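You operate a simulated robot arm through the tools that you are given. There is no shell and no other tool. Be economical: measure what you need, move in short steps, check, and stop when the job is done.

The job below is to be done with a simulated robot arm. You get a single attempt, and the scene is never put back.

Task
Put things in order on the top of the oak table. At the end: the yellow ledger stands where the grey ledger stood; the grey ledger stands on top of the purple parcel; the short grey tank stands where the short pink tank stood; the short pink tank stands where the yellow ledger stood; whatever was shut is shut again. Leave all else as you found it, and nothing knocked over.
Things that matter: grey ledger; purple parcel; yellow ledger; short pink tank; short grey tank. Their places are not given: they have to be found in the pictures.

Only the result counts: the job must be done as asked and must still hold three seconds after the hand-in. Knocking over, shifting, dropping, spilling or breaking anything else fails it.

Robot
A 7-joint arm with a two-finger parallel gripper, fixed in place. Base frame: the origin is at the foot of the arm, x ahead of it, y to its left, z up; the work surface is at about z = 0.76. Lengths are in m, angles in rad, forces in N, time in s.
With the tool pointing down near the work surface it reaches from about 0.2 to 0.68 m from the base axis. Its first joint turns from -1.152 to 1.152 rad. Payload 2.4 kg.
The tool frame sits at the grasp point between the pads (the TCP): z along the fingers, y along the line on which they close. The tips reach 0.03 m beyond it. Largest opening 0.094 m; finger width 0.028, thickness 0.01; the body of the gripper, 0.05 by 0.096 m, starts 0.055 m behind the TCP.
Orientation is that of the tool frame in the base frame, as a unit quaternion [x, y, z, w]. With the fingers straight down and closing along the base's y, the tool's x points along the base's -x, its y along +y and its z along -z.

Tools
- The arm moves only by the tool arm_command. Its argument "moves" is a list that holds one entry, the list of rows, each a list of 7 numbers: the shift along the tool's x, y, z in m, then the turn, a rotation vector about the tool's x, y, z in rad, then the gripper command, from -1 (shut) to 1 (fully open), values between in proportion. In form: [[[dx, dy, dz, rx, ry, rz, claw], ...]]. A call has 1 to 10 rows; each row is the pose to reach, as a shift and turn from the pose commanded when the call began, along the tool's axes at that moment. Rows are played at 5 a second. More than 0.05 m and 0.15 rad between two rows, or a gripper value outside its range, and nothing of the call is played. Where a pose cannot be reached the arm comes as near as it can. A force on the tool above 40 N (or 10 N above the force at the start of the call, whichever is more), or a blocked arm, ends the call early, and 0.2 s more pass. The fingers move at their own pace (about 0.153 m/s each) and stop on an object; they squeeze with about 25 N. The grip force told is the motor's: it shows also when the fingers shut on nothing. Time passes only in rows, and 0.2 s behind the last, so rows that repeat a pose let the fingers close. It gives the time, the measured TCP pose, the force on the tool (base axes), the opening and the grip force at its end, in the units of the frame above (readings bear some noise), and new pictures: "show" is both (left out), scene, wrist or none.
- Cameras (640 x 400 px; columns grow to the right, rows downward): "scene" is fixed at [0.0352, 0.4728, 1.4369]; the picture's right is [-0.77, -0.63, 0.00], its down [-0.40, 0.49, -0.78] and it looks along [0.49, -0.60, -0.63] (base axes); focal length 321 px, centre (320, 200). "wrist" rides on the gripper at [-0.037, 0, -0.058] in the tool frame; the picture's right is [0.00, -1.00, 0.00], its down [0.97, 0.00, -0.24] and it looks along [0.24, 0.00, 0.97] (tool axes); focal length 218 px, centre (320, 200).
- locate(camera, pixels): for up to 12 pixels [column, row] of the newest picture of that camera ("zoom" is the newest enlarged one), the place [x, y, z] in the base frame of the surface seen there, good to about 0.003 m. The clock stands still meanwhile.
- inspect(camera, box): a new picture of the part [left, top, right, bottom] of that camera's present view, enlarged. The clock stands still meanwhile.
- sign_off(): hands the job in; it is judged then, once.

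Go step by step. Measure first, check grasps and placings, and put right what went wrong. The budget is 80 turns and 120 pictures, counting those below and the enlarged ones. Unless the task says otherwise, let go and move clear before handing in, and close with one line.

The tools are called as name(argument=value, ...) on one line, values as JSON. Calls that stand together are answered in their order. arm_command: Moves the arm, as the interface text tells. Its arguments: {"type":"object","properties":{"moves":{"type":"array"},"show":{"type":"string","enum":["both","scene","wrist","none"]}},"required":["moves"]} The other tools are called the same way: locate (camera, pixels) gives the place of the surface under pixels of a picture; inspect (camera, box) takes an enlarged picture of a part of a camera's view; sign_off () hands the job in.

At the start:

```text
t: 0.0
eef_pos: [0.4022, -0.1318, 1.1146]
tool_rot: [-0.001, 1.0, 0.0, 0.001]
ft_force: [-0.2, -0.7, 0.5]
width: 0.094
gripper_force: 0.1
```

scene: 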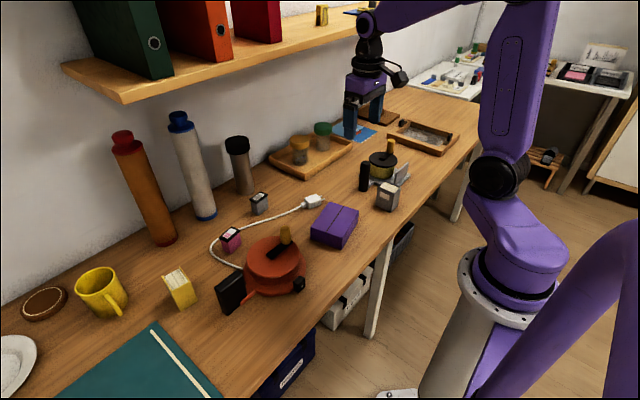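
wrist: 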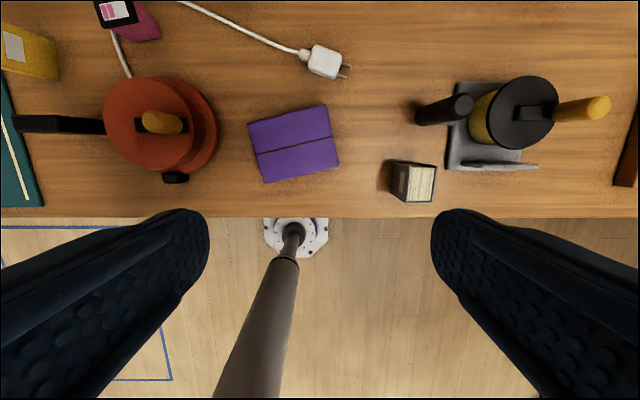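

The scene shows the yellow block near (180,289), a grey block near (388,197), the purple parcel (335,225), a pink item (230,240) and a grey item (259,203). I'll enlarge these to identify them.

inspect(camera="scene", box=[140, 170, 300, 320])

inspect(camera="scene", box=[280, 110, 460, 260])

locate(camera="scene", pixels=[[176, 277], [170, 310], [195, 300], [230, 234], [224, 252], [259, 197], [258, 214], [388, 187], [380, 209], [397, 205], [335, 215], [335, 245]])

```text
2.67 times, centred on (220, 245) of scene
```

zoom: 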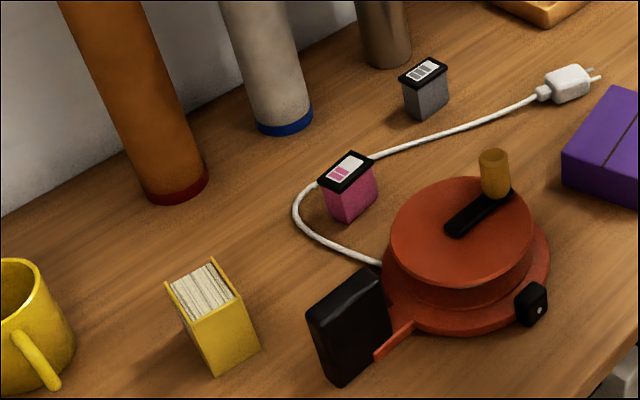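

```text
2.67 times, centred on (370, 185) of scene
```

zoom: 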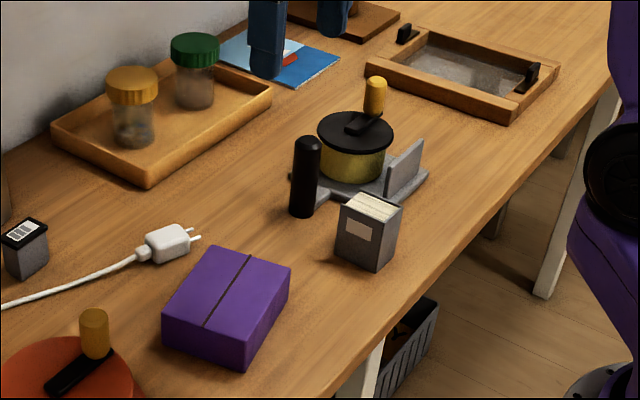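

```text
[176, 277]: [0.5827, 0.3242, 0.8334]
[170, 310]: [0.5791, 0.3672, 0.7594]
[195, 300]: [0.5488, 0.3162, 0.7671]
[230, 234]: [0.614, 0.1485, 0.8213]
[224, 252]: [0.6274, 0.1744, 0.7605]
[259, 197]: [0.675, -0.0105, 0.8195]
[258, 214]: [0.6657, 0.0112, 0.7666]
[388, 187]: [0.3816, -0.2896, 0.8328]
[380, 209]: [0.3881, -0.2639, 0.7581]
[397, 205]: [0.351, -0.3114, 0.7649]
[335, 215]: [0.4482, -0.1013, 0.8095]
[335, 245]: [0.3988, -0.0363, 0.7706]
```

The zooms show the ledgers as small standing books and the tanks as ink cartridges with the white cable just beside the pink one. I'll measure the grey ledger's and parcel's corners, and the shelf height.

locate(camera="zoom", pixels=[[343, 199], [364, 193], [400, 209], [378, 221], [337, 257], [377, 270], [397, 243], [213, 249], [289, 268], [243, 333], [165, 313], [238, 371]])

locate(camera="scene", pixels=[[120, 100], [350, 35], [125, 140], [180, 120], [237, 142], [165, 240], [205, 215], [245, 190], [284, 234], [389, 145], [363, 165], [230, 300]])

inspect(camera="wrist", box=[230, 60, 470, 210])

```text
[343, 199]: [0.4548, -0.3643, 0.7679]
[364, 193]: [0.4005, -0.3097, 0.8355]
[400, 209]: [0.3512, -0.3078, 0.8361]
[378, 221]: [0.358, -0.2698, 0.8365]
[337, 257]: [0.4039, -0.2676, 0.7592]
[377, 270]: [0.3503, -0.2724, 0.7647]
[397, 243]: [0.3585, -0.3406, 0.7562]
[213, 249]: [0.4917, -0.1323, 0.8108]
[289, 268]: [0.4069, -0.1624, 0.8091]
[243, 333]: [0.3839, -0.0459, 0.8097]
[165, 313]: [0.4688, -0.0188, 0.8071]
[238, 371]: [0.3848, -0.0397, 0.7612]
```

```text
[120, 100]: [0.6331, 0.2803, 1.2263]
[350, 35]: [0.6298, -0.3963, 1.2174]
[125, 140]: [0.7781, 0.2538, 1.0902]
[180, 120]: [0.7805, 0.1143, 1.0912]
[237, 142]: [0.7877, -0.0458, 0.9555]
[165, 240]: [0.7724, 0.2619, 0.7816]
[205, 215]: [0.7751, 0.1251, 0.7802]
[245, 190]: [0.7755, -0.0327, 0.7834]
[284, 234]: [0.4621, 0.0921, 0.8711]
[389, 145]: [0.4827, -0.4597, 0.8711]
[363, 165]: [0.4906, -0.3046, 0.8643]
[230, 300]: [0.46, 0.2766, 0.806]
```

```text
2.67 times, centred on (350, 135) of wrist
```

zoom: 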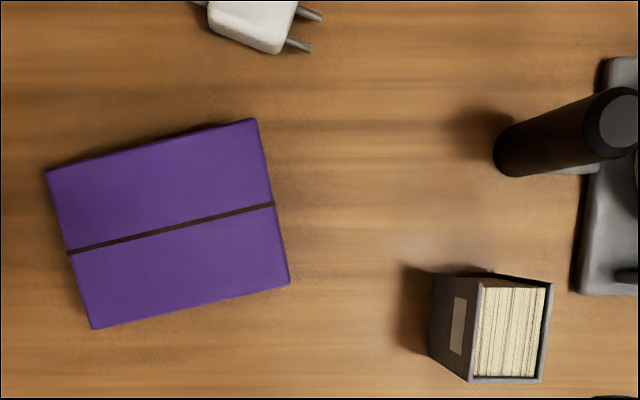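

The grey ledger is clearly seen in the wrist zoom (top corners near (482,278), (552,284), (542,382), (470,381)). I'll measure those and the parcel.

locate(camera="zoom", pixels=[[484, 279], [550, 286], [540, 380], [473, 379], [515, 330], [435, 275], [431, 353], [50, 172], [253, 122], [286, 281], [95, 325], [170, 225]])

inspect(camera="scene", box=[155, 255, 211, 320])

```text
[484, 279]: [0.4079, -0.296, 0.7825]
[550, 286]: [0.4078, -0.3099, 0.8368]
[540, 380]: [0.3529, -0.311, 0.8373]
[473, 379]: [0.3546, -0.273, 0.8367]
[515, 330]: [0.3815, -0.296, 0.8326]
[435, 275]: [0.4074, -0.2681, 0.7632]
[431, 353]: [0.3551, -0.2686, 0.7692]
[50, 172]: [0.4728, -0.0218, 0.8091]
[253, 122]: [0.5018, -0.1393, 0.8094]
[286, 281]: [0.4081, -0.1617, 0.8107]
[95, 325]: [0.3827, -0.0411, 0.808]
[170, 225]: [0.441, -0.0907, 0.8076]
```

```text
6.15 times, centred on (183, 288) of scene
```

zoom: 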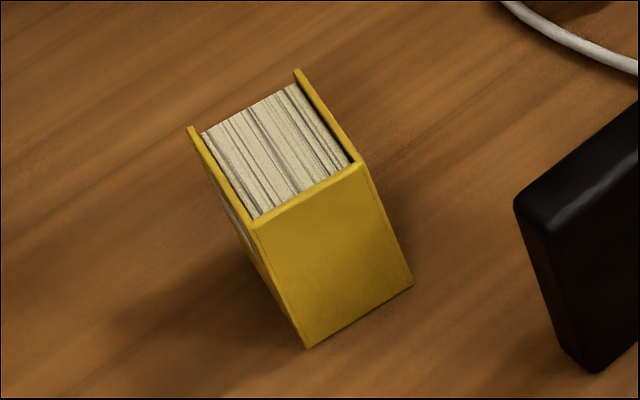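

Grey ledger: centre (0.380,-0.290), x-extent 0.055, y-extent 0.042, top 0.837, axis-aligned; parcel centre (0.441,-0.091), top 0.809. I'll move above the grey ledger.

arm_command(moves=[[[0.004, -0.026, 0.036, 0, 0, 0, 1], [0.007, -0.053, 0.072, 0, 0, 0, 0.6], [0.011, -0.079, 0.107, 0, 0, 0, 0.6], [0.015, -0.105, 0.143, 0, 0, 0, 0.6], [0.018, -0.132, 0.179, 0, 0, 0, 0.6], [0.022, -0.158, 0.205, 0, 0, 0, 0.6], [0.022, -0.158, 0.205, 0, 0, 0, 0.6]]], show="both")

```text
t: 1.6
eef_pos: [0.3787, -0.2896, 0.9056]
tool_rot: [0.001, 1.0, -0.001, 0.0]
ft_force: [0.0, -0.7, 0.5]
width: 0.0755
gripper_force: 0.0
```

scene: 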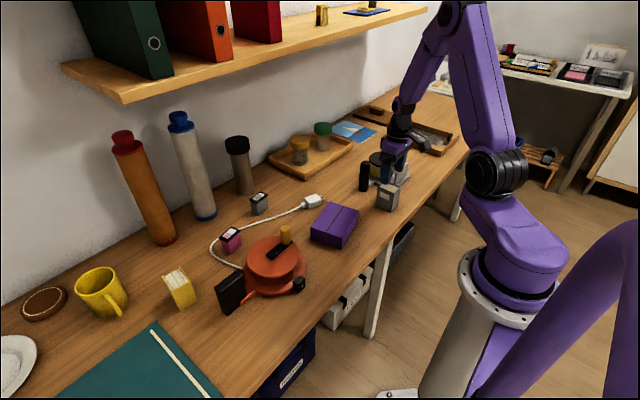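
wrist: 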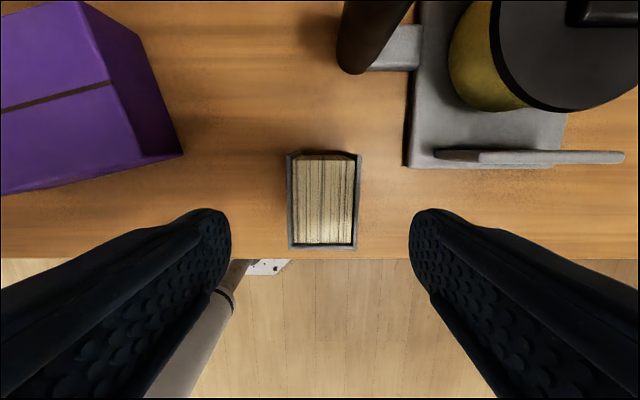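

The ledger is centred between the fingers (288–359 px). I'll take exact corner readings, plus the grey holder's nearest edge.

locate(camera="wrist", pixels=[[290, 156], [358, 156], [354, 246], [291, 246], [324, 247], [324, 200], [407, 160], [445, 157], [435, 152]])

```text
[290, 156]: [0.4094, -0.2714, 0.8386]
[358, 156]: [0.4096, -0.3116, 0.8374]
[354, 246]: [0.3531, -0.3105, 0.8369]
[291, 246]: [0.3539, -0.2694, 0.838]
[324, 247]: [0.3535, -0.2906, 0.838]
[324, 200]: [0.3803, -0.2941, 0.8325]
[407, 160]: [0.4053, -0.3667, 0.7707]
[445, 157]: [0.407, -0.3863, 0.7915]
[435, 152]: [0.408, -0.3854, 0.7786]
```

Centre is (0.381,-0.2905), clearance to the holder is fine. Descend to z≈0.812, shut, then lift.

arm_command(moves=[[[-0.002, -0.001, 0.04, 0, 0, 0, 0.6], [-0.002, -0.001, 0.075, 0, 0, 0, 0.6], [-0.002, -0.001, 0.0935, 0, 0, 0, 0.6], [-0.002, -0.001, 0.0935, 0, 0, 0, 0.6], [-0.002, -0.001, 0.0935, 0, 0, 0, -1], [-0.002, -0.001, 0.0935, 0, 0, 0, -1], [-0.002, -0.001, 0.0935, 0, 0, 0, -1], [-0.002, -0.001, 0.0935, 0, 0, 0, -1]]], show="none")

```text
t: 3.4
eef_pos: [0.3839, -0.2899, 0.8159]
tool_rot: [0.0, 1.0, 0.0, 0.0]
ft_force: [1.1, -2.1, 0.6]
width: 0.0481
gripper_force: 25.1
```

Gripped at width 0.048 with 25 N. Lift and carry to above the parcel, staying a few cm over it.

arm_command(moves=[[[0, 0, -0.045, 0, 0, 0, -1], [0, 0, -0.09, 0, 0, 0, -1], [-0.01, 0.04, -0.1, 0, 0, 0, -1], [-0.025, 0.08, -0.1, 0, 0, 0, -1], [-0.04, 0.12, -0.1, 0, 0, 0, -1], [-0.05, 0.16, -0.1, 0, 0, 0, -1], [-0.06, 0.2, -0.1, 0, 0, 0, -1], [-0.06, 0.2, -0.09, 0, 0, 0, -1], [-0.06, 0.2, -0.09, 0, 0, 0, -1]]], show="both")

```text
t: 5.4
eef_pos: [0.4431, -0.0916, 0.9065]
tool_rot: [0.0, 1.0, 0.0, 0.0]
ft_force: [0.4, 0.1, -2.8]
width: 0.0484
gripper_force: 25.7
```

scene: 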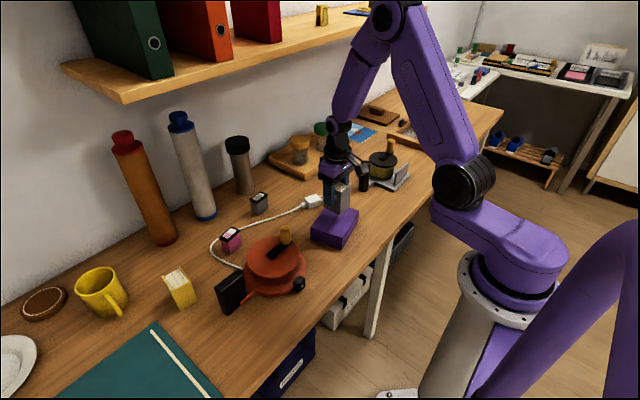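
wrist: 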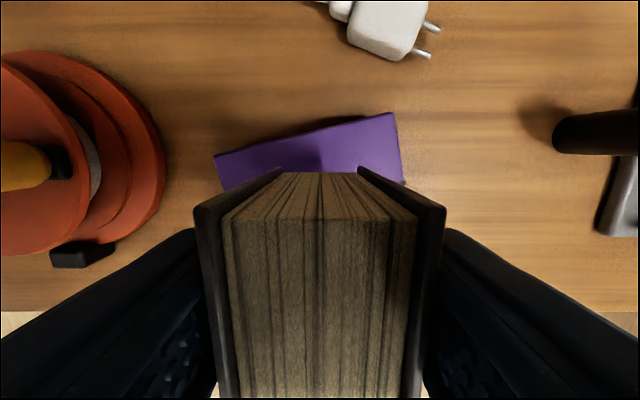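

The ledger hangs upright over the parcel. Lower about 0.040 in small steps and read the force.

arm_command(moves=[[[0, 0, 0.02, 0, 0, 0, -1], [0, 0, 0.034, 0, 0, 0, -1], [0, 0, 0.038, 0, 0, 0, -1], [0, 0, 0.04, 0, 0, 0, -1], [0, 0, 0.041, 0, 0, 0, -1], [0, 0, 0.041, 0, 0, 0, -1]]], show="scene")

inspect(camera="scene", box=[290, 150, 400, 260])

```text
t: 6.8
eef_pos: [0.4424, -0.0909, 0.8656]
tool_rot: [0.0, 1.0, 0.0, -0.001]
ft_force: [-4.0, -0.5, 13.6]
width: 0.0481
gripper_force: 25.0
```

scene: 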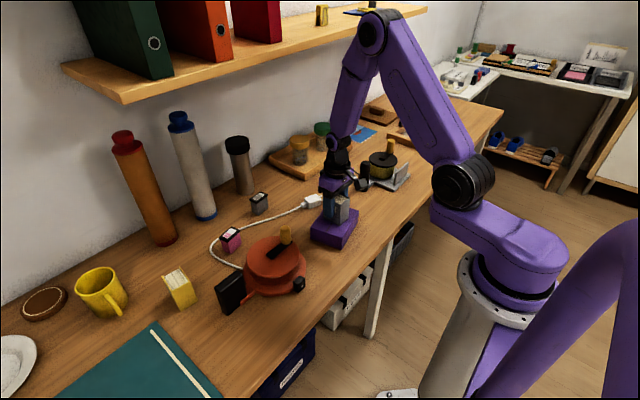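

```text
3.64 times, centred on (345, 205) of scene
```

zoom: 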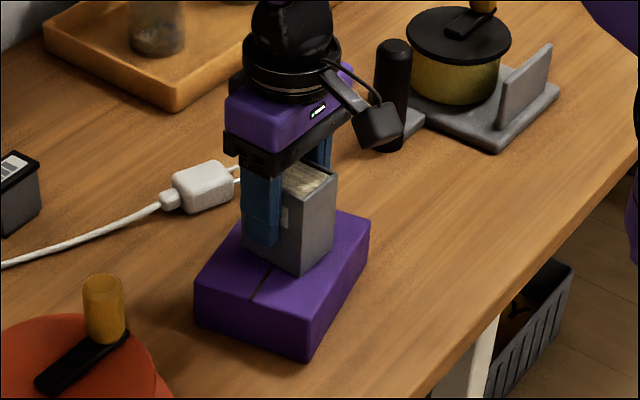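

Upward force of 13.6 N shows the ledger rests on the parcel. Open and rise straight up.

arm_command(moves=[[[0, 0, -0.001, 0, 0, 0, -1], [0, 0, -0.001, 0, 0, 0, 0.6], [0, 0, -0.001, 0, 0, 0, 0.6], [0, 0, -0.001, 0, 0, 0, 0.6], [0, 0, -0.03, 0, 0, 0, 0.6], [0, 0, -0.07, 0, 0, 0, 0.6], [0, 0, -0.115, 0, 0, 0, 0.6], [0, 0, -0.155, 0, 0, 0, 0.6]]], show="both")

```text
t: 8.6
eef_pos: [0.4422, -0.0946, 1.02]
tool_rot: [0.001, 1.0, -0.001, -0.001]
ft_force: [-0.1, -0.7, -0.9]
width: 0.0753
gripper_force: 0.0
```

scene: 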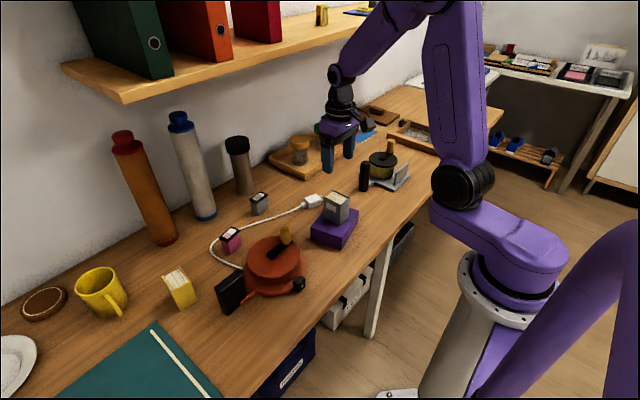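
wrist: 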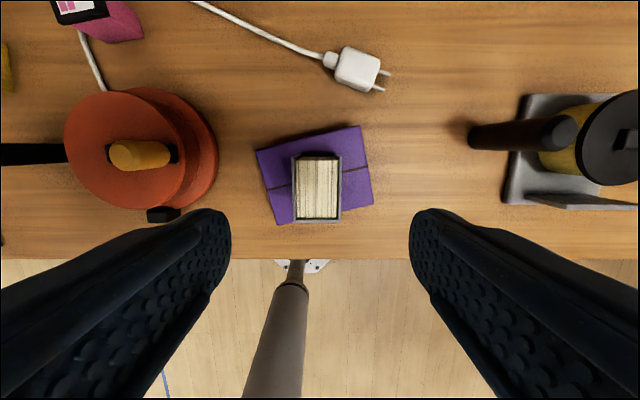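

The grey ledger stands centred on the parcel (wrist pixels 293–341, 155–221). Next travel at z≈1.02 to near the yellow ledger for a view.

arm_command(moves=[[[-0.01, 0.04, 0, 0, 0, 0, 0.6], [-0.02, 0.08, 0, 0, 0, 0, 0.6], [-0.03, 0.12, 0, 0, 0, 0, 0.6], [-0.04, 0.16, 0, 0, 0, 0, 0.6], [-0.05, 0.2, 0, 0, 0, 0, 0.6], [-0.06, 0.24, 0, 0, 0, 0, 0.6], [-0.07, 0.28, 0, 0, 0, 0, 0.6], [-0.08, 0.32, 0, 0, 0, 0, 0.6], [-0.095, 0.36, 0, 0, 0, 0, 0.6], [-0.11, 0.39, 0, 0, 0, 0, 0.6]]], show="both")

```text
t: 10.8
eef_pos: [0.5538, 0.2978, 1.0203]
tool_rot: [0.0, 1.0, 0.0, 0.0]
ft_force: [-0.3, 0.3, 0.0]
width: 0.0752
gripper_force: 0.0
```

scene: 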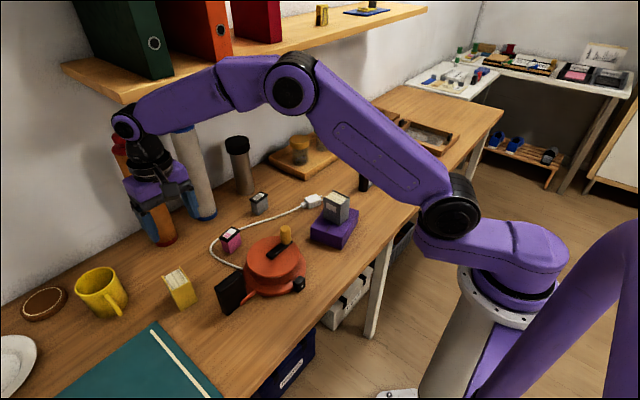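
wrist: 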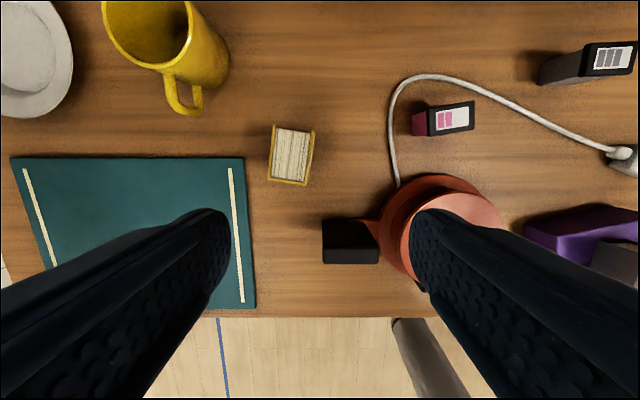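

The wrist picture shows yellow at (290,155), pink at (448,118), grey at (605,62). I'll locate their top corners in enlarged views.

inspect(camera="wrist", box=[240, 100, 340, 200])

locate(camera="wrist", pixels=[[274, 126], [314, 131], [307, 185], [268, 181], [291, 155], [430, 107], [475, 101], [474, 129], [430, 136], [412, 134], [413, 114], [445, 77]])

inspect(camera="wrist", box=[380, 70, 500, 190])

```text
4.00 times, centred on (290, 150) of wrist
```

zoom: 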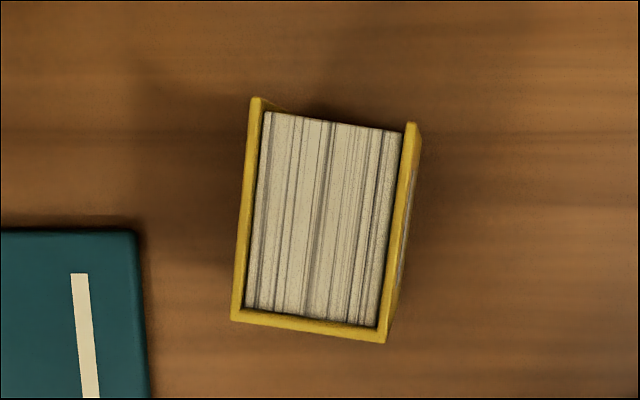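

```text
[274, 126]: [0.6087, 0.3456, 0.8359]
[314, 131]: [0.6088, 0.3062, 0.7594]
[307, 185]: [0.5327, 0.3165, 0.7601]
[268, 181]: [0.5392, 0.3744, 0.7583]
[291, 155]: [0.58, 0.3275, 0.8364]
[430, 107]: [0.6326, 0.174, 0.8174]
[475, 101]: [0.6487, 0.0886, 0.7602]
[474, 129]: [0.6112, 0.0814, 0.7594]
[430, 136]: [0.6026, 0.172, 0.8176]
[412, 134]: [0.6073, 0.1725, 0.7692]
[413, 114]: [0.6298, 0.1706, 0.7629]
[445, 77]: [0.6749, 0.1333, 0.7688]
```

```text
3.33 times, centred on (440, 130) of wrist
```

zoom: 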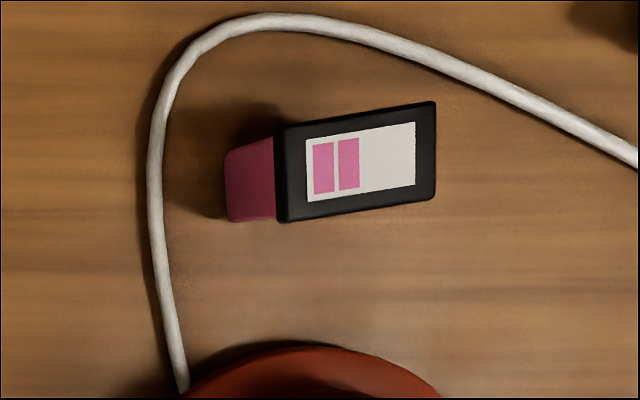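

Yellow is around (0.578,0.328), slightly turned. I'll read the pink tank from this zoom, then move right above the yellow ledger to get its yaw.

locate(camera="zoom", pixels=[[284, 132], [430, 106], [430, 194], [284, 216], [232, 155], [236, 217], [355, 160], [157, 160], [340, 350], [265, 18], [420, 55], [162, 270]])

arm_command(moves=[[[-0.01, 0.01, 0.035, 0, 0, 0, 0.6], [-0.018, 0.02, 0.07, 0, 0, 0, 0.6], [-0.026, 0.0285, 0.1, 0, 0, 0, 0.6], [-0.026, 0.0285, 0.1, 0, 0, 0, 0.6]]], show="wrist")

inspect(camera="wrist", box=[240, 100, 400, 260])

```text
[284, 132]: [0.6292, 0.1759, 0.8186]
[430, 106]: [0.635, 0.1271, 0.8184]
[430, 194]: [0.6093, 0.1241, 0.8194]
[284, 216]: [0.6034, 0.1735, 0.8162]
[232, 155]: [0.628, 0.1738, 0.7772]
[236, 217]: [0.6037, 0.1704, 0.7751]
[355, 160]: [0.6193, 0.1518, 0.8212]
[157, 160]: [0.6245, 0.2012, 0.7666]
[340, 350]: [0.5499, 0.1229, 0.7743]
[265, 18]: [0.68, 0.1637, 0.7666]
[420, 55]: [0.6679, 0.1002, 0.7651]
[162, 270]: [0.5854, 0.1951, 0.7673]
```

```text
t: 11.8
eef_pos: [0.5782, 0.3247, 0.9197]
tool_rot: [0.001, 1.0, 0.0, 0.0]
ft_force: [-0.2, 0.3, 0.3]
width: 0.0753
gripper_force: 0.0
```

wrist: 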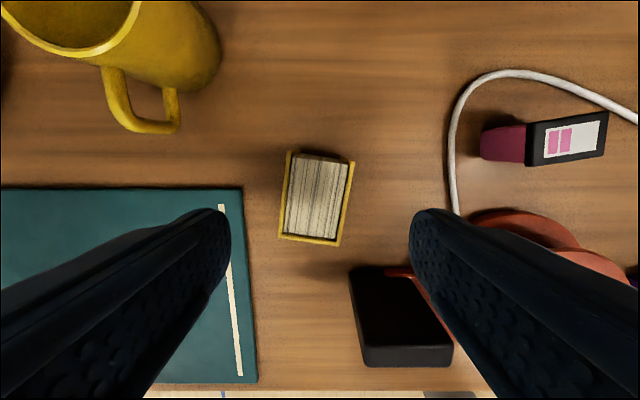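

```text
2.50 times, centred on (320, 180) of wrist
```

zoom: 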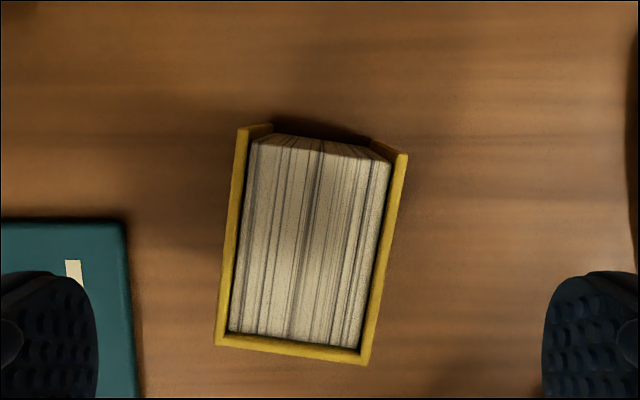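

Corners are at zoom (242,128), (404,156), (366,362), (218,344). I'll measure those and the black box's nearest corner.

locate(camera="zoom", pixels=[[242, 130], [403, 158], [365, 361], [219, 343], [292, 354], [300, 250]])

locate(camera="wrist", pixels=[[352, 270], [405, 270], [365, 345], [410, 273], [215, 200], [200, 220]])

```text
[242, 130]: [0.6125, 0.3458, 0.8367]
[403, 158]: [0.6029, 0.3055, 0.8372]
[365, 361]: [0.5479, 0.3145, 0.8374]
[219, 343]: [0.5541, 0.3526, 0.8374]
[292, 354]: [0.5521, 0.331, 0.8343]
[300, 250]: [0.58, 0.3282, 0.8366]
```

```text
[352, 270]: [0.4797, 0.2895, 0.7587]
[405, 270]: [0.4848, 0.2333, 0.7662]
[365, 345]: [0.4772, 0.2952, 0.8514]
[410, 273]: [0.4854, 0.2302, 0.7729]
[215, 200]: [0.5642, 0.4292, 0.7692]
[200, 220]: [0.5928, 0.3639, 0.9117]
```

Yellow centre (0.5795,0.3296), yaw ≈ -0.14; the black box is well off (x<0.485). Turn +0.14 about tool z, descend and grip.

arm_command(moves=[[[-0.001, 0.0015, 0.02, 0, 0, 0.14, 0.6], [-0.001, 0.0015, 0.055, 0, 0, 0.14, 0.6], [-0.001, 0.0015, 0.09, 0, 0, 0.14, 0.6], [-0.001, 0.0015, 0.104, 0, 0, 0.14, 0.6], [-0.001, 0.0015, 0.104, 0, 0, 0.14, 0.6], [-0.001, 0.0015, 0.104, 0, 0, 0.14, -1], [-0.001, 0.0015, 0.104, 0, 0, 0.14, -1], [-0.001, 0.0015, 0.104, 0, 0, 0.14, -1], [-0.001, 0.0015, 0.104, 0, 0, 0.14, -1]]], show="wrist")

```text
t: 13.8
eef_pos: [0.5781, 0.3294, 0.8154]
tool_rot: [0.071, 0.997, 0.0, -0.001]
ft_force: [0.3, 1.3, 0.3]
width: 0.0483
gripper_force: 24.6
```

wrist: 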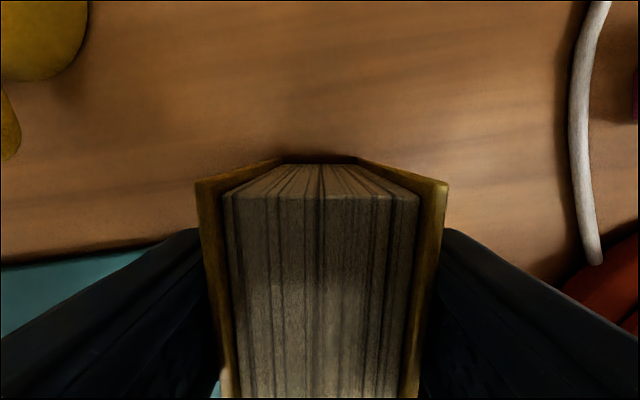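

Gripped the yellow ledger (0.048, 25 N). Lift to z≈1.0, undo the yaw and travel halfway over the red device.

arm_command(moves=[[[0, 0, -0.045, 0, 0, 0, -1], [0, 0, -0.09, 0, 0, 0, -1], [0, 0, -0.135, 0, 0, 0, -1], [0, 0, -0.18, 0, 0, -0.05, -1], [0.0078, -0.046, -0.185, 0, 0, -0.14, -1], [0.0156, -0.092, -0.185, 0, 0, -0.14, -1], [0.0234, -0.138, -0.185, 0, 0, -0.14, -1], [0.0312, -0.184, -0.185, 0, 0, -0.14, -1], [0.039, -0.23, -0.185, 0, 0, -0.14, -1], [0.0467, -0.2759, -0.185, 0, 0, -0.14, -1]]], show="scene")

```text
t: 16.0
eef_pos: [0.496, 0.0613, 1.0]
tool_rot: [0.0, 1.0, 0.0, 0.0]
ft_force: [0.0, 0.9, -2.3]
width: 0.0483
gripper_force: 25.6
```

scene: 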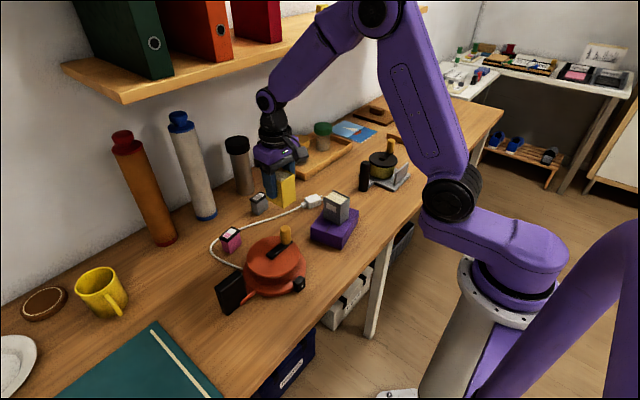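

Ledger held upright, clear of everything. Continue to above the grey ledger's old place (0.381,-0.290).

arm_command(moves=[[[0.014, -0.044, 0, 0, 0, 0, -1], [0.028, -0.088, 0, 0, 0, 0, -1], [0.042, -0.132, 0, 0, 0, 0, -1], [0.056, -0.176, 0, 0, 0, 0, -1], [0.07, -0.22, 0, 0, 0, 0, -1], [0.085, -0.265, 0, 0, 0, 0, -1], [0.099, -0.309, 0, 0, 0, 0, -1], [0.113, -0.353, 0, 0, 0, 0, -1], [0.113, -0.353, 0.045, 0, 0, 0, -1], [0.113, -0.353, 0.09, 0, 0, 0, -1]]], show="both")

```text
t: 18.2
eef_pos: [0.3804, -0.2907, 0.9075]
tool_rot: [0.0, 1.0, -0.001, 0.0]
ft_force: [0.6, -0.7, -2.3]
width: 0.0483
gripper_force: 24.7
```

scene: 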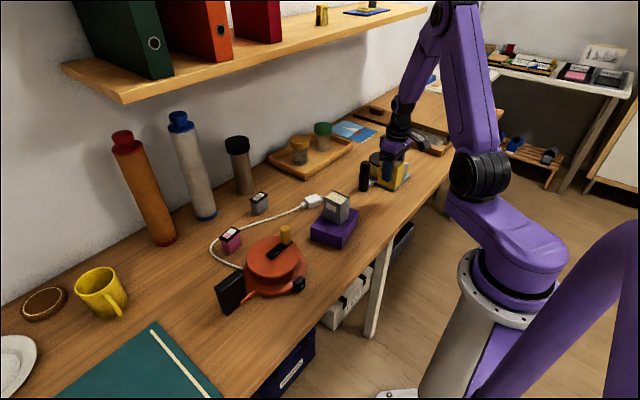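
wrist: 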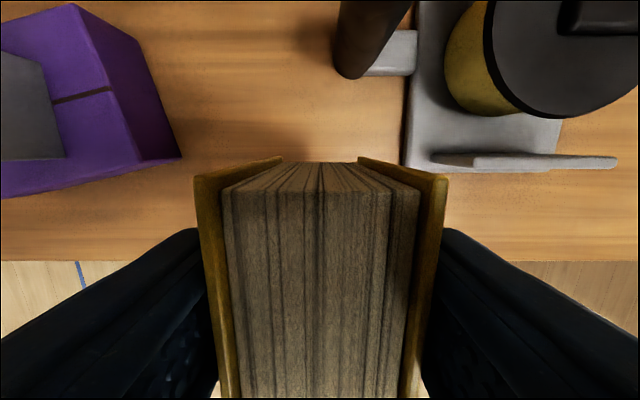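

Position (0.380,-0.291) is right. Lower 0.094 and check force.

arm_command(moves=[[[0, 0, 0.04, 0, 0, 0, -1], [0, 0, 0.075, 0, 0, 0, -1], [0, 0, 0.09, 0, 0, 0, -1], [0, 0, 0.093, 0, 0, 0, -1], [0, 0, 0.094, 0, 0, 0, -1], [0, 0, 0.094, 0, 0, 0, -1]]], show="none")

```text
t: 19.6
eef_pos: [0.3813, -0.2902, 0.8174]
tool_rot: [0.0, 1.0, 0.0, 0.001]
ft_force: [0.1, 0.1, -2.1]
width: 0.0484
gripper_force: 25.0
```

Still hanging (-2.1 N); lower a further 2 mm to touch, then open and rise.

arm_command(moves=[[[0, 0, 0.001, 0, 0, 0, -1], [0, 0, 0.002, 0, 0, 0, -1], [0, 0, 0.002, 0, 0, 0, -1]]], show="none")

```text
t: 20.4
eef_pos: [0.3807, -0.2912, 0.8157]
tool_rot: [0.001, 1.0, 0.0, 0.001]
ft_force: [-5.2, 4.8, 23.1]
width: 0.0484
gripper_force: 24.7
```

Contact at 23 N. Ease up 1 mm, open and rise.

arm_command(moves=[[[0, 0, -0.001, 0, 0, 0, -1], [0, 0, -0.001, 0, 0, 0, 0.6], [0, 0, -0.001, 0, 0, 0, 0.6], [0, 0, -0.001, 0, 0, 0, 0.6], [0, 0, -0.03, 0, 0, 0, 0.6], [0, 0, -0.07, 0, 0, 0, 0.6], [0, 0, -0.115, 0, 0, 0, 0.6], [0, 0, -0.16, 0, 0, 0, 0.6], [0, 0, -0.205, 0, 0, 0, 0.6]]], show="wrist")

inspect(camera="wrist", box=[260, 120, 380, 240])

```text
t: 22.4
eef_pos: [0.3812, -0.2903, 1.0209]
tool_rot: [0.001, 1.0, 0.001, -0.001]
ft_force: [-0.1, -0.1, -0.1]
width: 0.0751
gripper_force: 0.0
```

wrist: 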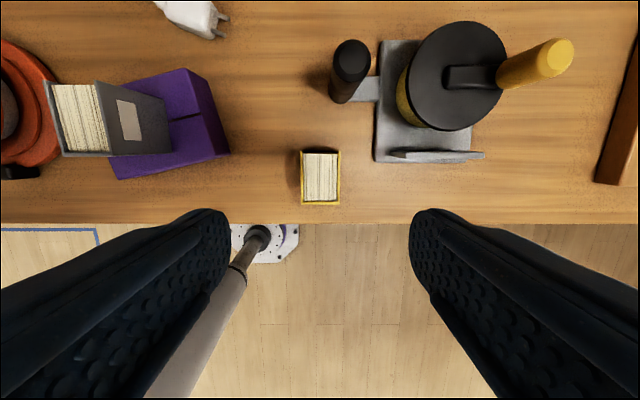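

```text
3.33 times, centred on (320, 180) of wrist
```

zoom: 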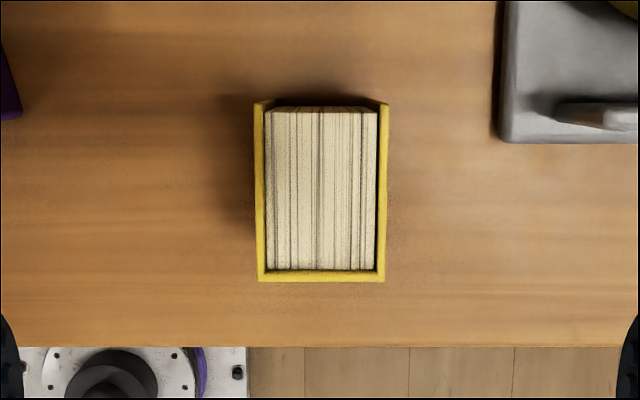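

Yellow stands squarely in the grey ledger's old spot. Now travel high to above the pink tank (0.61,0.15).

arm_command(moves=[[[-0.022, 0.044, 0, 0, 0, 0, 0.6], [-0.044, 0.088, 0, 0, 0, 0, 0.6], [-0.066, 0.132, 0, 0, 0, 0, 0.6], [-0.088, 0.176, 0, 0, 0, 0, 0.6], [-0.11, 0.22, 0, 0, 0, 0, 0.6], [-0.132, 0.264, 0, 0, 0, 0, 0.6], [-0.153, 0.308, 0, 0, 0, 0, 0.6], [-0.175, 0.352, 0, 0, 0, 0, 0.6], [-0.197, 0.396, 0, 0, 0, 0, 0.6], [-0.219, 0.44, 0, 0, 0, 0, 0.6]]], show="none")

arm_command(moves=[[[0, 0, 0.045, 0, 0, 0, 0.4], [0, 0, 0.08, 0, 0, -0.12, 0.4], [-0.019, 0, 0.095, 0, 0, -0.12, 0.4], [-0.019, 0, 0.095, 0, 0, -0.12, 0.4]]], show="both")

inspect(camera="wrist", box=[240, 100, 400, 260])

```text
t: 24.6
eef_pos: [0.6019, 0.1488, 1.0175]
tool_rot: [0.001, 1.0, 0.001, 0.0]
ft_force: [0.5, 0.2, 0.3]
width: 0.075
gripper_force: 0.0
```

```text
t: 25.6
eef_pos: [0.6202, 0.1462, 0.9246]
tool_rot: [-0.059, 0.998, -0.001, 0.0]
ft_force: [0.0, -0.1, 0.3]
width: 0.0659
gripper_force: 0.0
```

scene: 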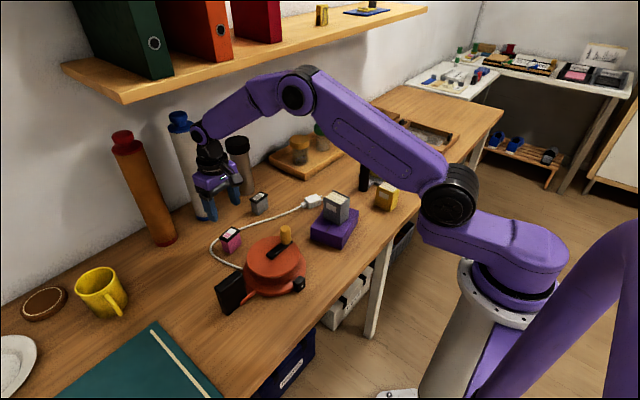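
wrist: 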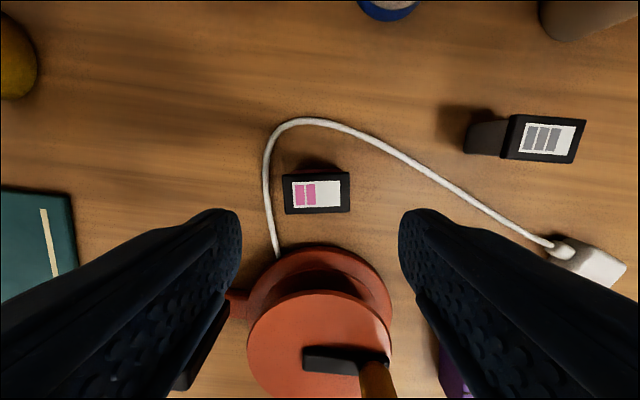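

```text
2.50 times, centred on (320, 180) of wrist
```

zoom: 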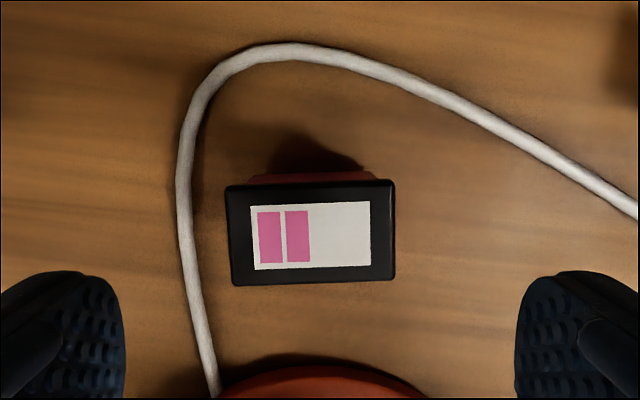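

The tank is nearly aligned, slightly left. Measure corners and cable positions near the left finger.

locate(camera="zoom", pixels=[[228, 189], [393, 182], [393, 277], [236, 283], [312, 232], [250, 178], [375, 176], [186, 190], [196, 290], [185, 240], [330, 372]])

locate(camera="wrist", pixels=[[508, 118], [585, 121], [574, 162], [503, 157], [468, 125], [466, 152], [545, 140], [475, 203], [390, 8], [570, 20]])

```text
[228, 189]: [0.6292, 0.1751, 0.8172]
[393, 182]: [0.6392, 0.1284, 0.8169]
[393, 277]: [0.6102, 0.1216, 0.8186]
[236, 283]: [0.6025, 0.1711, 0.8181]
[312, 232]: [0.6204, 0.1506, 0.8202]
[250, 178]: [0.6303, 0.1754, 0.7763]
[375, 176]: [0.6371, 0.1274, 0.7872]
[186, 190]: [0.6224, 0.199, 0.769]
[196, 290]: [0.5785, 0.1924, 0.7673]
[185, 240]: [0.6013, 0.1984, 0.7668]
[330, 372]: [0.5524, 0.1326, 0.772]
```

```text
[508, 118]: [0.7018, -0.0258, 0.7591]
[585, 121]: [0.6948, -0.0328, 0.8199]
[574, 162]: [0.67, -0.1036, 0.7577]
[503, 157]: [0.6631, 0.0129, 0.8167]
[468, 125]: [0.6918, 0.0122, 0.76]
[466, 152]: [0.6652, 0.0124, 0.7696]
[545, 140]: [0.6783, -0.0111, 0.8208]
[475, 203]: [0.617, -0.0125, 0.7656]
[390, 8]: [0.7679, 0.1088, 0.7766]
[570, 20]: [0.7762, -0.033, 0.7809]
```

Pink centre (0.6203,0.149), yaw ≈0.17; cable edge near y≈0.196 so I narrow the opening to 0.060 and keep the tips above the cable (z≈0.778).

arm_command(moves=[[[-0.0012, -0.001, 0.03, 0, 0, -0.05, 0.29], [-0.0012, -0.001, 0.06, 0, 0, -0.05, 0.29], [-0.0012, -0.001, 0.085, 0, 0, -0.05, 0.29], [-0.0012, -0.001, 0.085, 0, 0, -0.05, 0.29]]], show="both")

```text
t: 26.6
eef_pos: [0.62, 0.1489, 0.8396]
tool_rot: [-0.085, 0.996, 0.0, 0.0]
ft_force: [1.0, -0.2, -0.7]
width: 0.0604
gripper_force: 0.0
```

scene: 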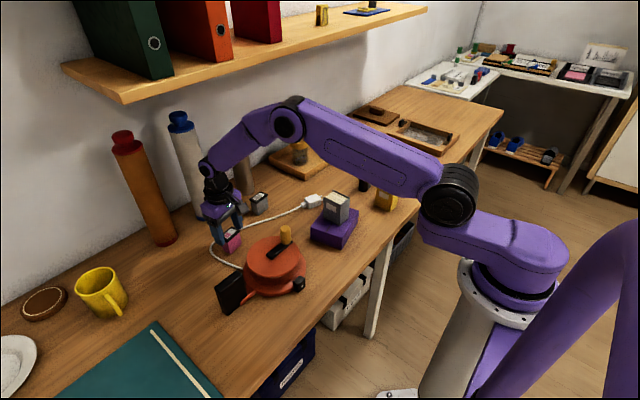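
wrist: 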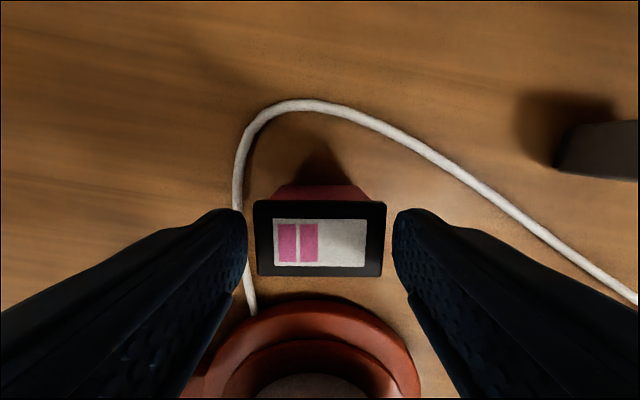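

The tank is centred between the fingers (255–386 px). Descend 0.031 and close.

arm_command(moves=[[[0, 0, 0.02, 0, 0, 0, 0.29], [0, 0, 0.031, 0, 0, 0, 0.29], [0, 0, 0.031, 0, 0, 0, 0.29], [0, 0, 0.031, 0, 0, 0, -1], [0, 0, 0.031, 0, 0, 0, -1], [0, 0, 0.031, 0, 0, 0, -1], [0, 0, 0.031, 0, 0, 0, -1]]], show="wrist")

```text
t: 28.2
eef_pos: [0.6214, 0.1483, 0.8091]
tool_rot: [-0.085, 0.996, 0.001, 0.0]
ft_force: [-0.4, -0.3, 0.4]
width: 0.0557
gripper_force: 25.0
```

wrist: 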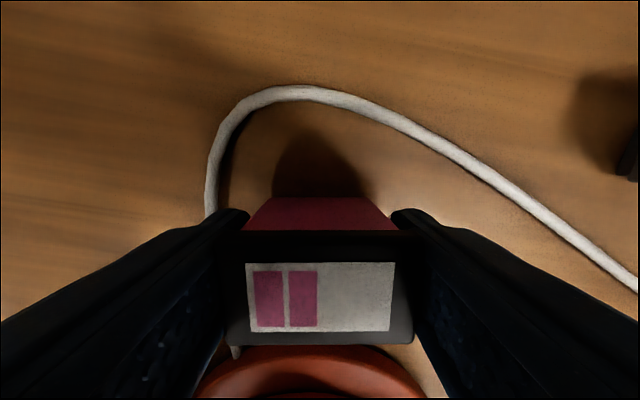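

Held at 0.0557 with 25 N. Lift straight up, then carry to above the yellow ledger's old place (0.5795,0.3296).

arm_command(moves=[[[0, 0, -0.02, 0, 0, 0, -1], [0, 0, -0.06, 0, 0, 0, -1], [0, 0, -0.1, 0, 0, 0, -1], [0.002, 0.037, -0.1, 0, 0, 0.08, -1], [0.004, 0.074, -0.1, 0, 0, 0.16, -1], [0.006, 0.111, -0.1, 0, 0, 0.24, -1], [0.008, 0.148, -0.1, 0, 0, 0.31, -1], [0.0099, 0.1848, -0.1, 0, 0, 0.31, -1], [0.0099, 0.1848, -0.07, 0, 0, 0.31, -1], [0.0099, 0.1848, -0.05, 0, 0, 0.31, -1]]], show="both")

```text
t: 30.4
eef_pos: [0.5803, 0.3285, 0.8578]
tool_rot: [0.071, 0.998, 0.0, 0.0]
ft_force: [-0.7, 0.2, -1.3]
width: 0.056
gripper_force: 25.0
```

scene: 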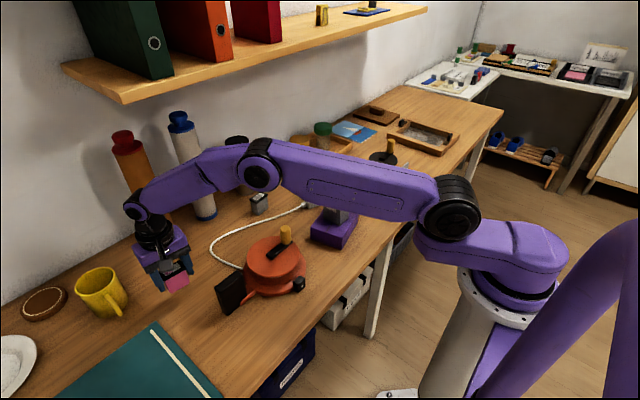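
wrist: 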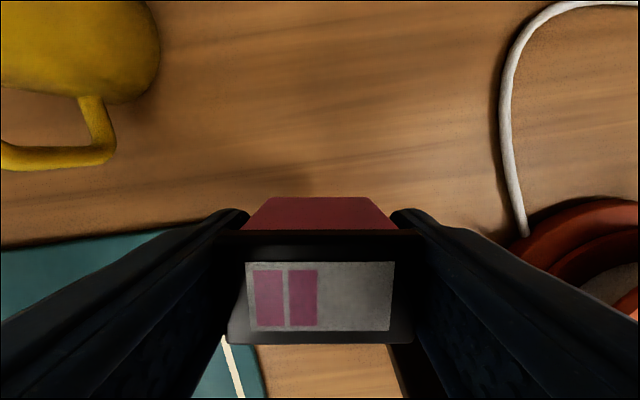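

The cable is unmoved and the tank is held straight. Lower toward the table and feel for contact.

arm_command(moves=[[[0, 0, 0.03, 0, 0, 0, -1], [0, 0, 0.044, 0, 0, 0, -1], [0, 0, 0.047, 0, 0, 0, -1], [0, 0, 0.049, 0, 0, 0, -1], [0, 0, 0.05, 0, 0, 0, -1], [0, 0, 0.05, 0, 0, 0, -1]]], show="none")

```text
t: 31.8
eef_pos: [0.5804, 0.3277, 0.81]
tool_rot: [0.071, 0.997, 0.0, 0.0]
ft_force: [-0.1, 0.2, -0.6]
width: 0.0557
gripper_force: 24.9
```

arm_command(moves=[[[0, 0, 0.001, 0, 0, 0, -1], [0, 0, 0.0015, 0, 0, 0, -1], [0, 0, 0.0015, 0, 0, 0, -1]]], show="none")

```text
t: 32.6
eef_pos: [0.5797, 0.329, 0.8083]
tool_rot: [0.071, 0.997, 0.001, 0.001]
ft_force: [1.2, 1.2, 8.7]
width: 0.056
gripper_force: 25.1
```

Contact at 8.7 N. Open and rise straight up.

arm_command(moves=[[[0, 0, 0, 0, 0, 0, 0.6], [0, 0, 0, 0, 0, 0, 0.6], [0, 0, 0, 0, 0, 0, 0.6], [0, 0, -0.03, 0, 0, 0, 0.6], [0, 0, -0.07, 0, 0, 0, 0.6], [0, 0, -0.11, 0, 0, 0, 0.6], [0, 0, -0.13, 0, 0, 0, 0.6]]], show="both")

locate(camera="wrist", pixels=[[320, 190], [300, 190], [340, 190]])

```text
t: 34.2
eef_pos: [0.5803, 0.3278, 0.9379]
tool_rot: [0.071, 0.998, 0.0, -0.001]
ft_force: [0.1, -0.1, -0.3]
width: 0.0754
gripper_force: 0.0
```

scene: 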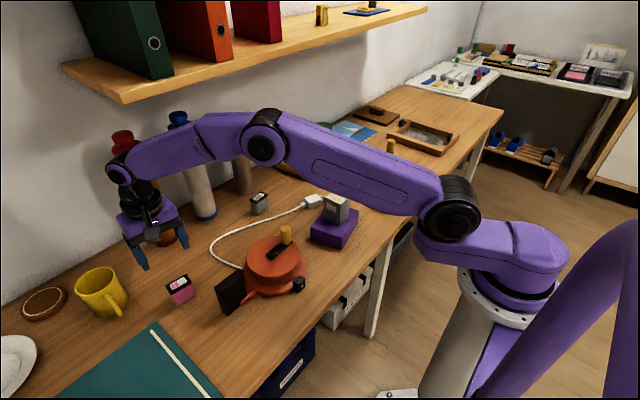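
wrist: 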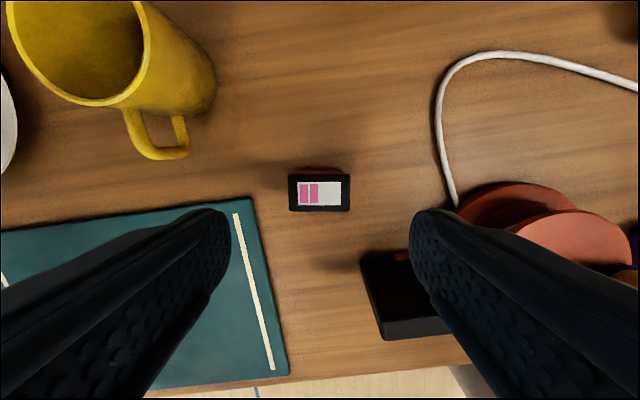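

```text
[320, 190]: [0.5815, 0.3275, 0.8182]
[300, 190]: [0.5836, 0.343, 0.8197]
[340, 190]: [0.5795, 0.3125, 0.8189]
```

Pink is placed at (0.5815,0.3275). Next move at z≈0.96 toward the grey tank near (0.678,-0.011).

arm_command(moves=[[[-0.0159, -0.0405, -0.02, 0, 0, -0.03, 0.6], [-0.0318, -0.0811, -0.02, 0, 0, -0.07, 0.6], [-0.0477, -0.1216, -0.02, 0, 0, -0.1, 0.6], [-0.0636, -0.1621, -0.02, 0, 0, -0.14, 0.6], [-0.0795, -0.2027, -0.02, 0, 0, -0.14, 0.6], [-0.0954, -0.2432, -0.02, 0, 0, -0.14, 0.6], [-0.1113, -0.2838, -0.02, 0, 0, -0.14, 0.6], [-0.1272, -0.3243, -0.02, 0, 0, -0.14, 0.6], [-0.1272, -0.3243, 0.01, 0, 0, -0.14, 0.4]]], show="both")

inspect(camera="wrist", box=[240, 80, 400, 240])

```text
t: 36.2
eef_pos: [0.6624, -0.0111, 0.9265]
tool_rot: [0.0, 1.0, 0.0, 0.0]
ft_force: [-0.4, -0.5, -0.2]
width: 0.0658
gripper_force: 0.1
```

scene: 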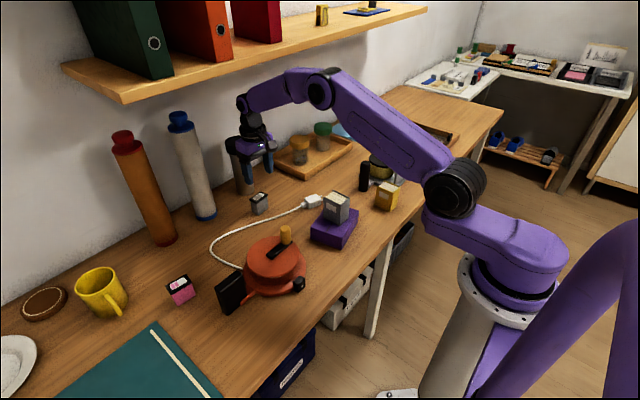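
wrist: 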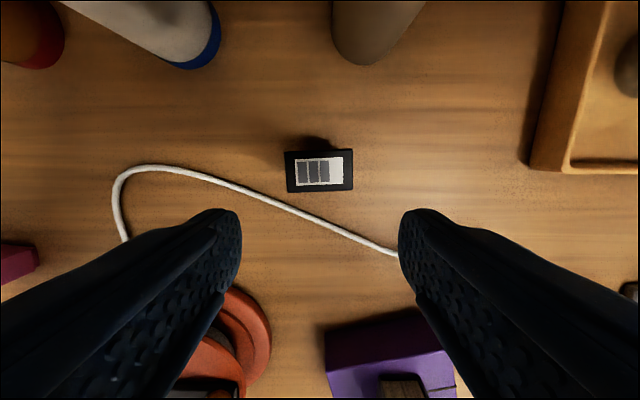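

```text
2.50 times, centred on (320, 160) of wrist
```

zoom: 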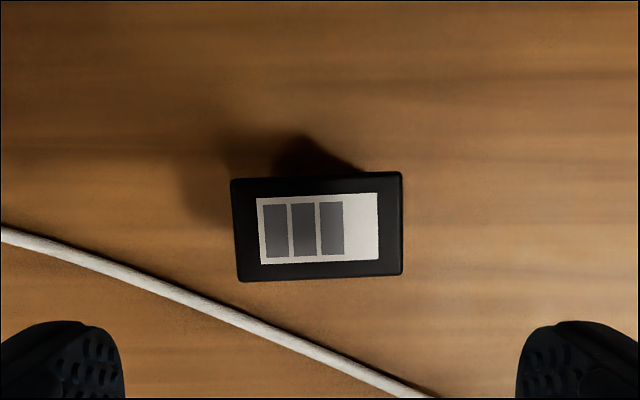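

Nearly aligned. Measure its corners and the cable below it.

locate(camera="zoom", pixels=[[233, 182], [400, 175], [400, 272], [240, 279], [318, 228], [200, 303], [250, 325], [310, 352], [370, 378], [150, 283]])

```text
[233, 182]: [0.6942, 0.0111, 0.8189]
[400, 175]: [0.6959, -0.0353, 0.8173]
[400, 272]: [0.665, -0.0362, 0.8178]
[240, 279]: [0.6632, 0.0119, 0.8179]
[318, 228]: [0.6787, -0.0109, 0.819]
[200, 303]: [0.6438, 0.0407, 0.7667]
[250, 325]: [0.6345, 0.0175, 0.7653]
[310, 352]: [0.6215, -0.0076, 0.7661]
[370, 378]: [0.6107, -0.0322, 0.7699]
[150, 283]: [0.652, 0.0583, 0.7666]
```

Grey centre (0.6796,-0.0121), yaw ≈0.04. Approach to z≈0.843 with opening 0.060.

arm_command(moves=[[[-0.009, -0.002, 0.03, 0, 0, -0.04, 0.29], [-0.018, -0.002, 0.06, 0, 0, -0.04, 0.29], [-0.018, -0.002, 0.085, 0, 0, -0.04, 0.29], [-0.018, -0.002, 0.085, 0, 0, -0.04, 0.29]]], show="wrist")

locate(camera="wrist", pixels=[[257, 203], [384, 203], [320, 235]])

```text
t: 37.2
eef_pos: [0.68, -0.013, 0.8418]
tool_rot: [-0.019, 1.0, 0.0, 0.0]
ft_force: [0.2, 0.0, -0.5]
width: 0.0608
gripper_force: 0.1
```

wrist: 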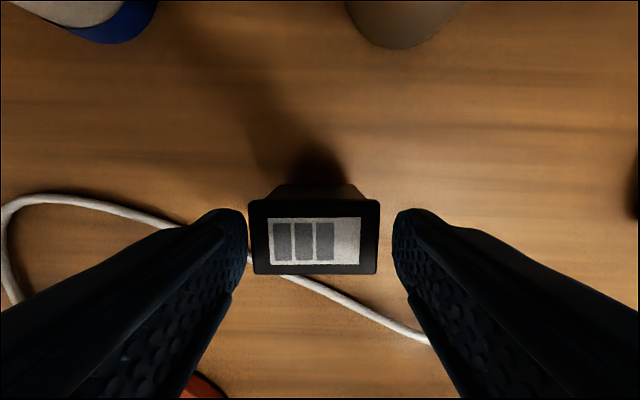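

```text
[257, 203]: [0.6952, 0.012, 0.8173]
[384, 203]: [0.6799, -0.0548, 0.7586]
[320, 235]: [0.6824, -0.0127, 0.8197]
```

The tank sits ~5 px left of the finger centre, so shift +0.0018 in y while descending, then close.

arm_command(moves=[[[0, 0.0018, 0.003, 0, 0, 0, 0.29], [0, 0.0018, 0.02, 0, 0, 0, 0.29], [0, 0.0018, 0.034, 0, 0, 0, 0.29], [0, 0.0018, 0.034, 0, 0, 0, 0.29], [0, 0.0018, 0.034, 0, 0, 0, -1], [0, 0.0018, 0.034, 0, 0, 0, -1], [0, 0.0018, 0.034, 0, 0, 0, -1], [0, 0.0018, 0.034, 0, 0, 0, -1]]], show="wrist")

```text
t: 39.0
eef_pos: [0.678, -0.0098, 0.8082]
tool_rot: [-0.019, 1.0, 0.0, 0.001]
ft_force: [0.9, 0.0, 0.2]
width: 0.0558
gripper_force: 25.1
```

wrist: 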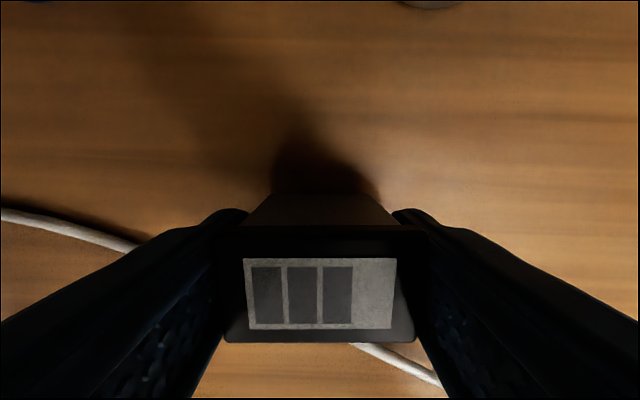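

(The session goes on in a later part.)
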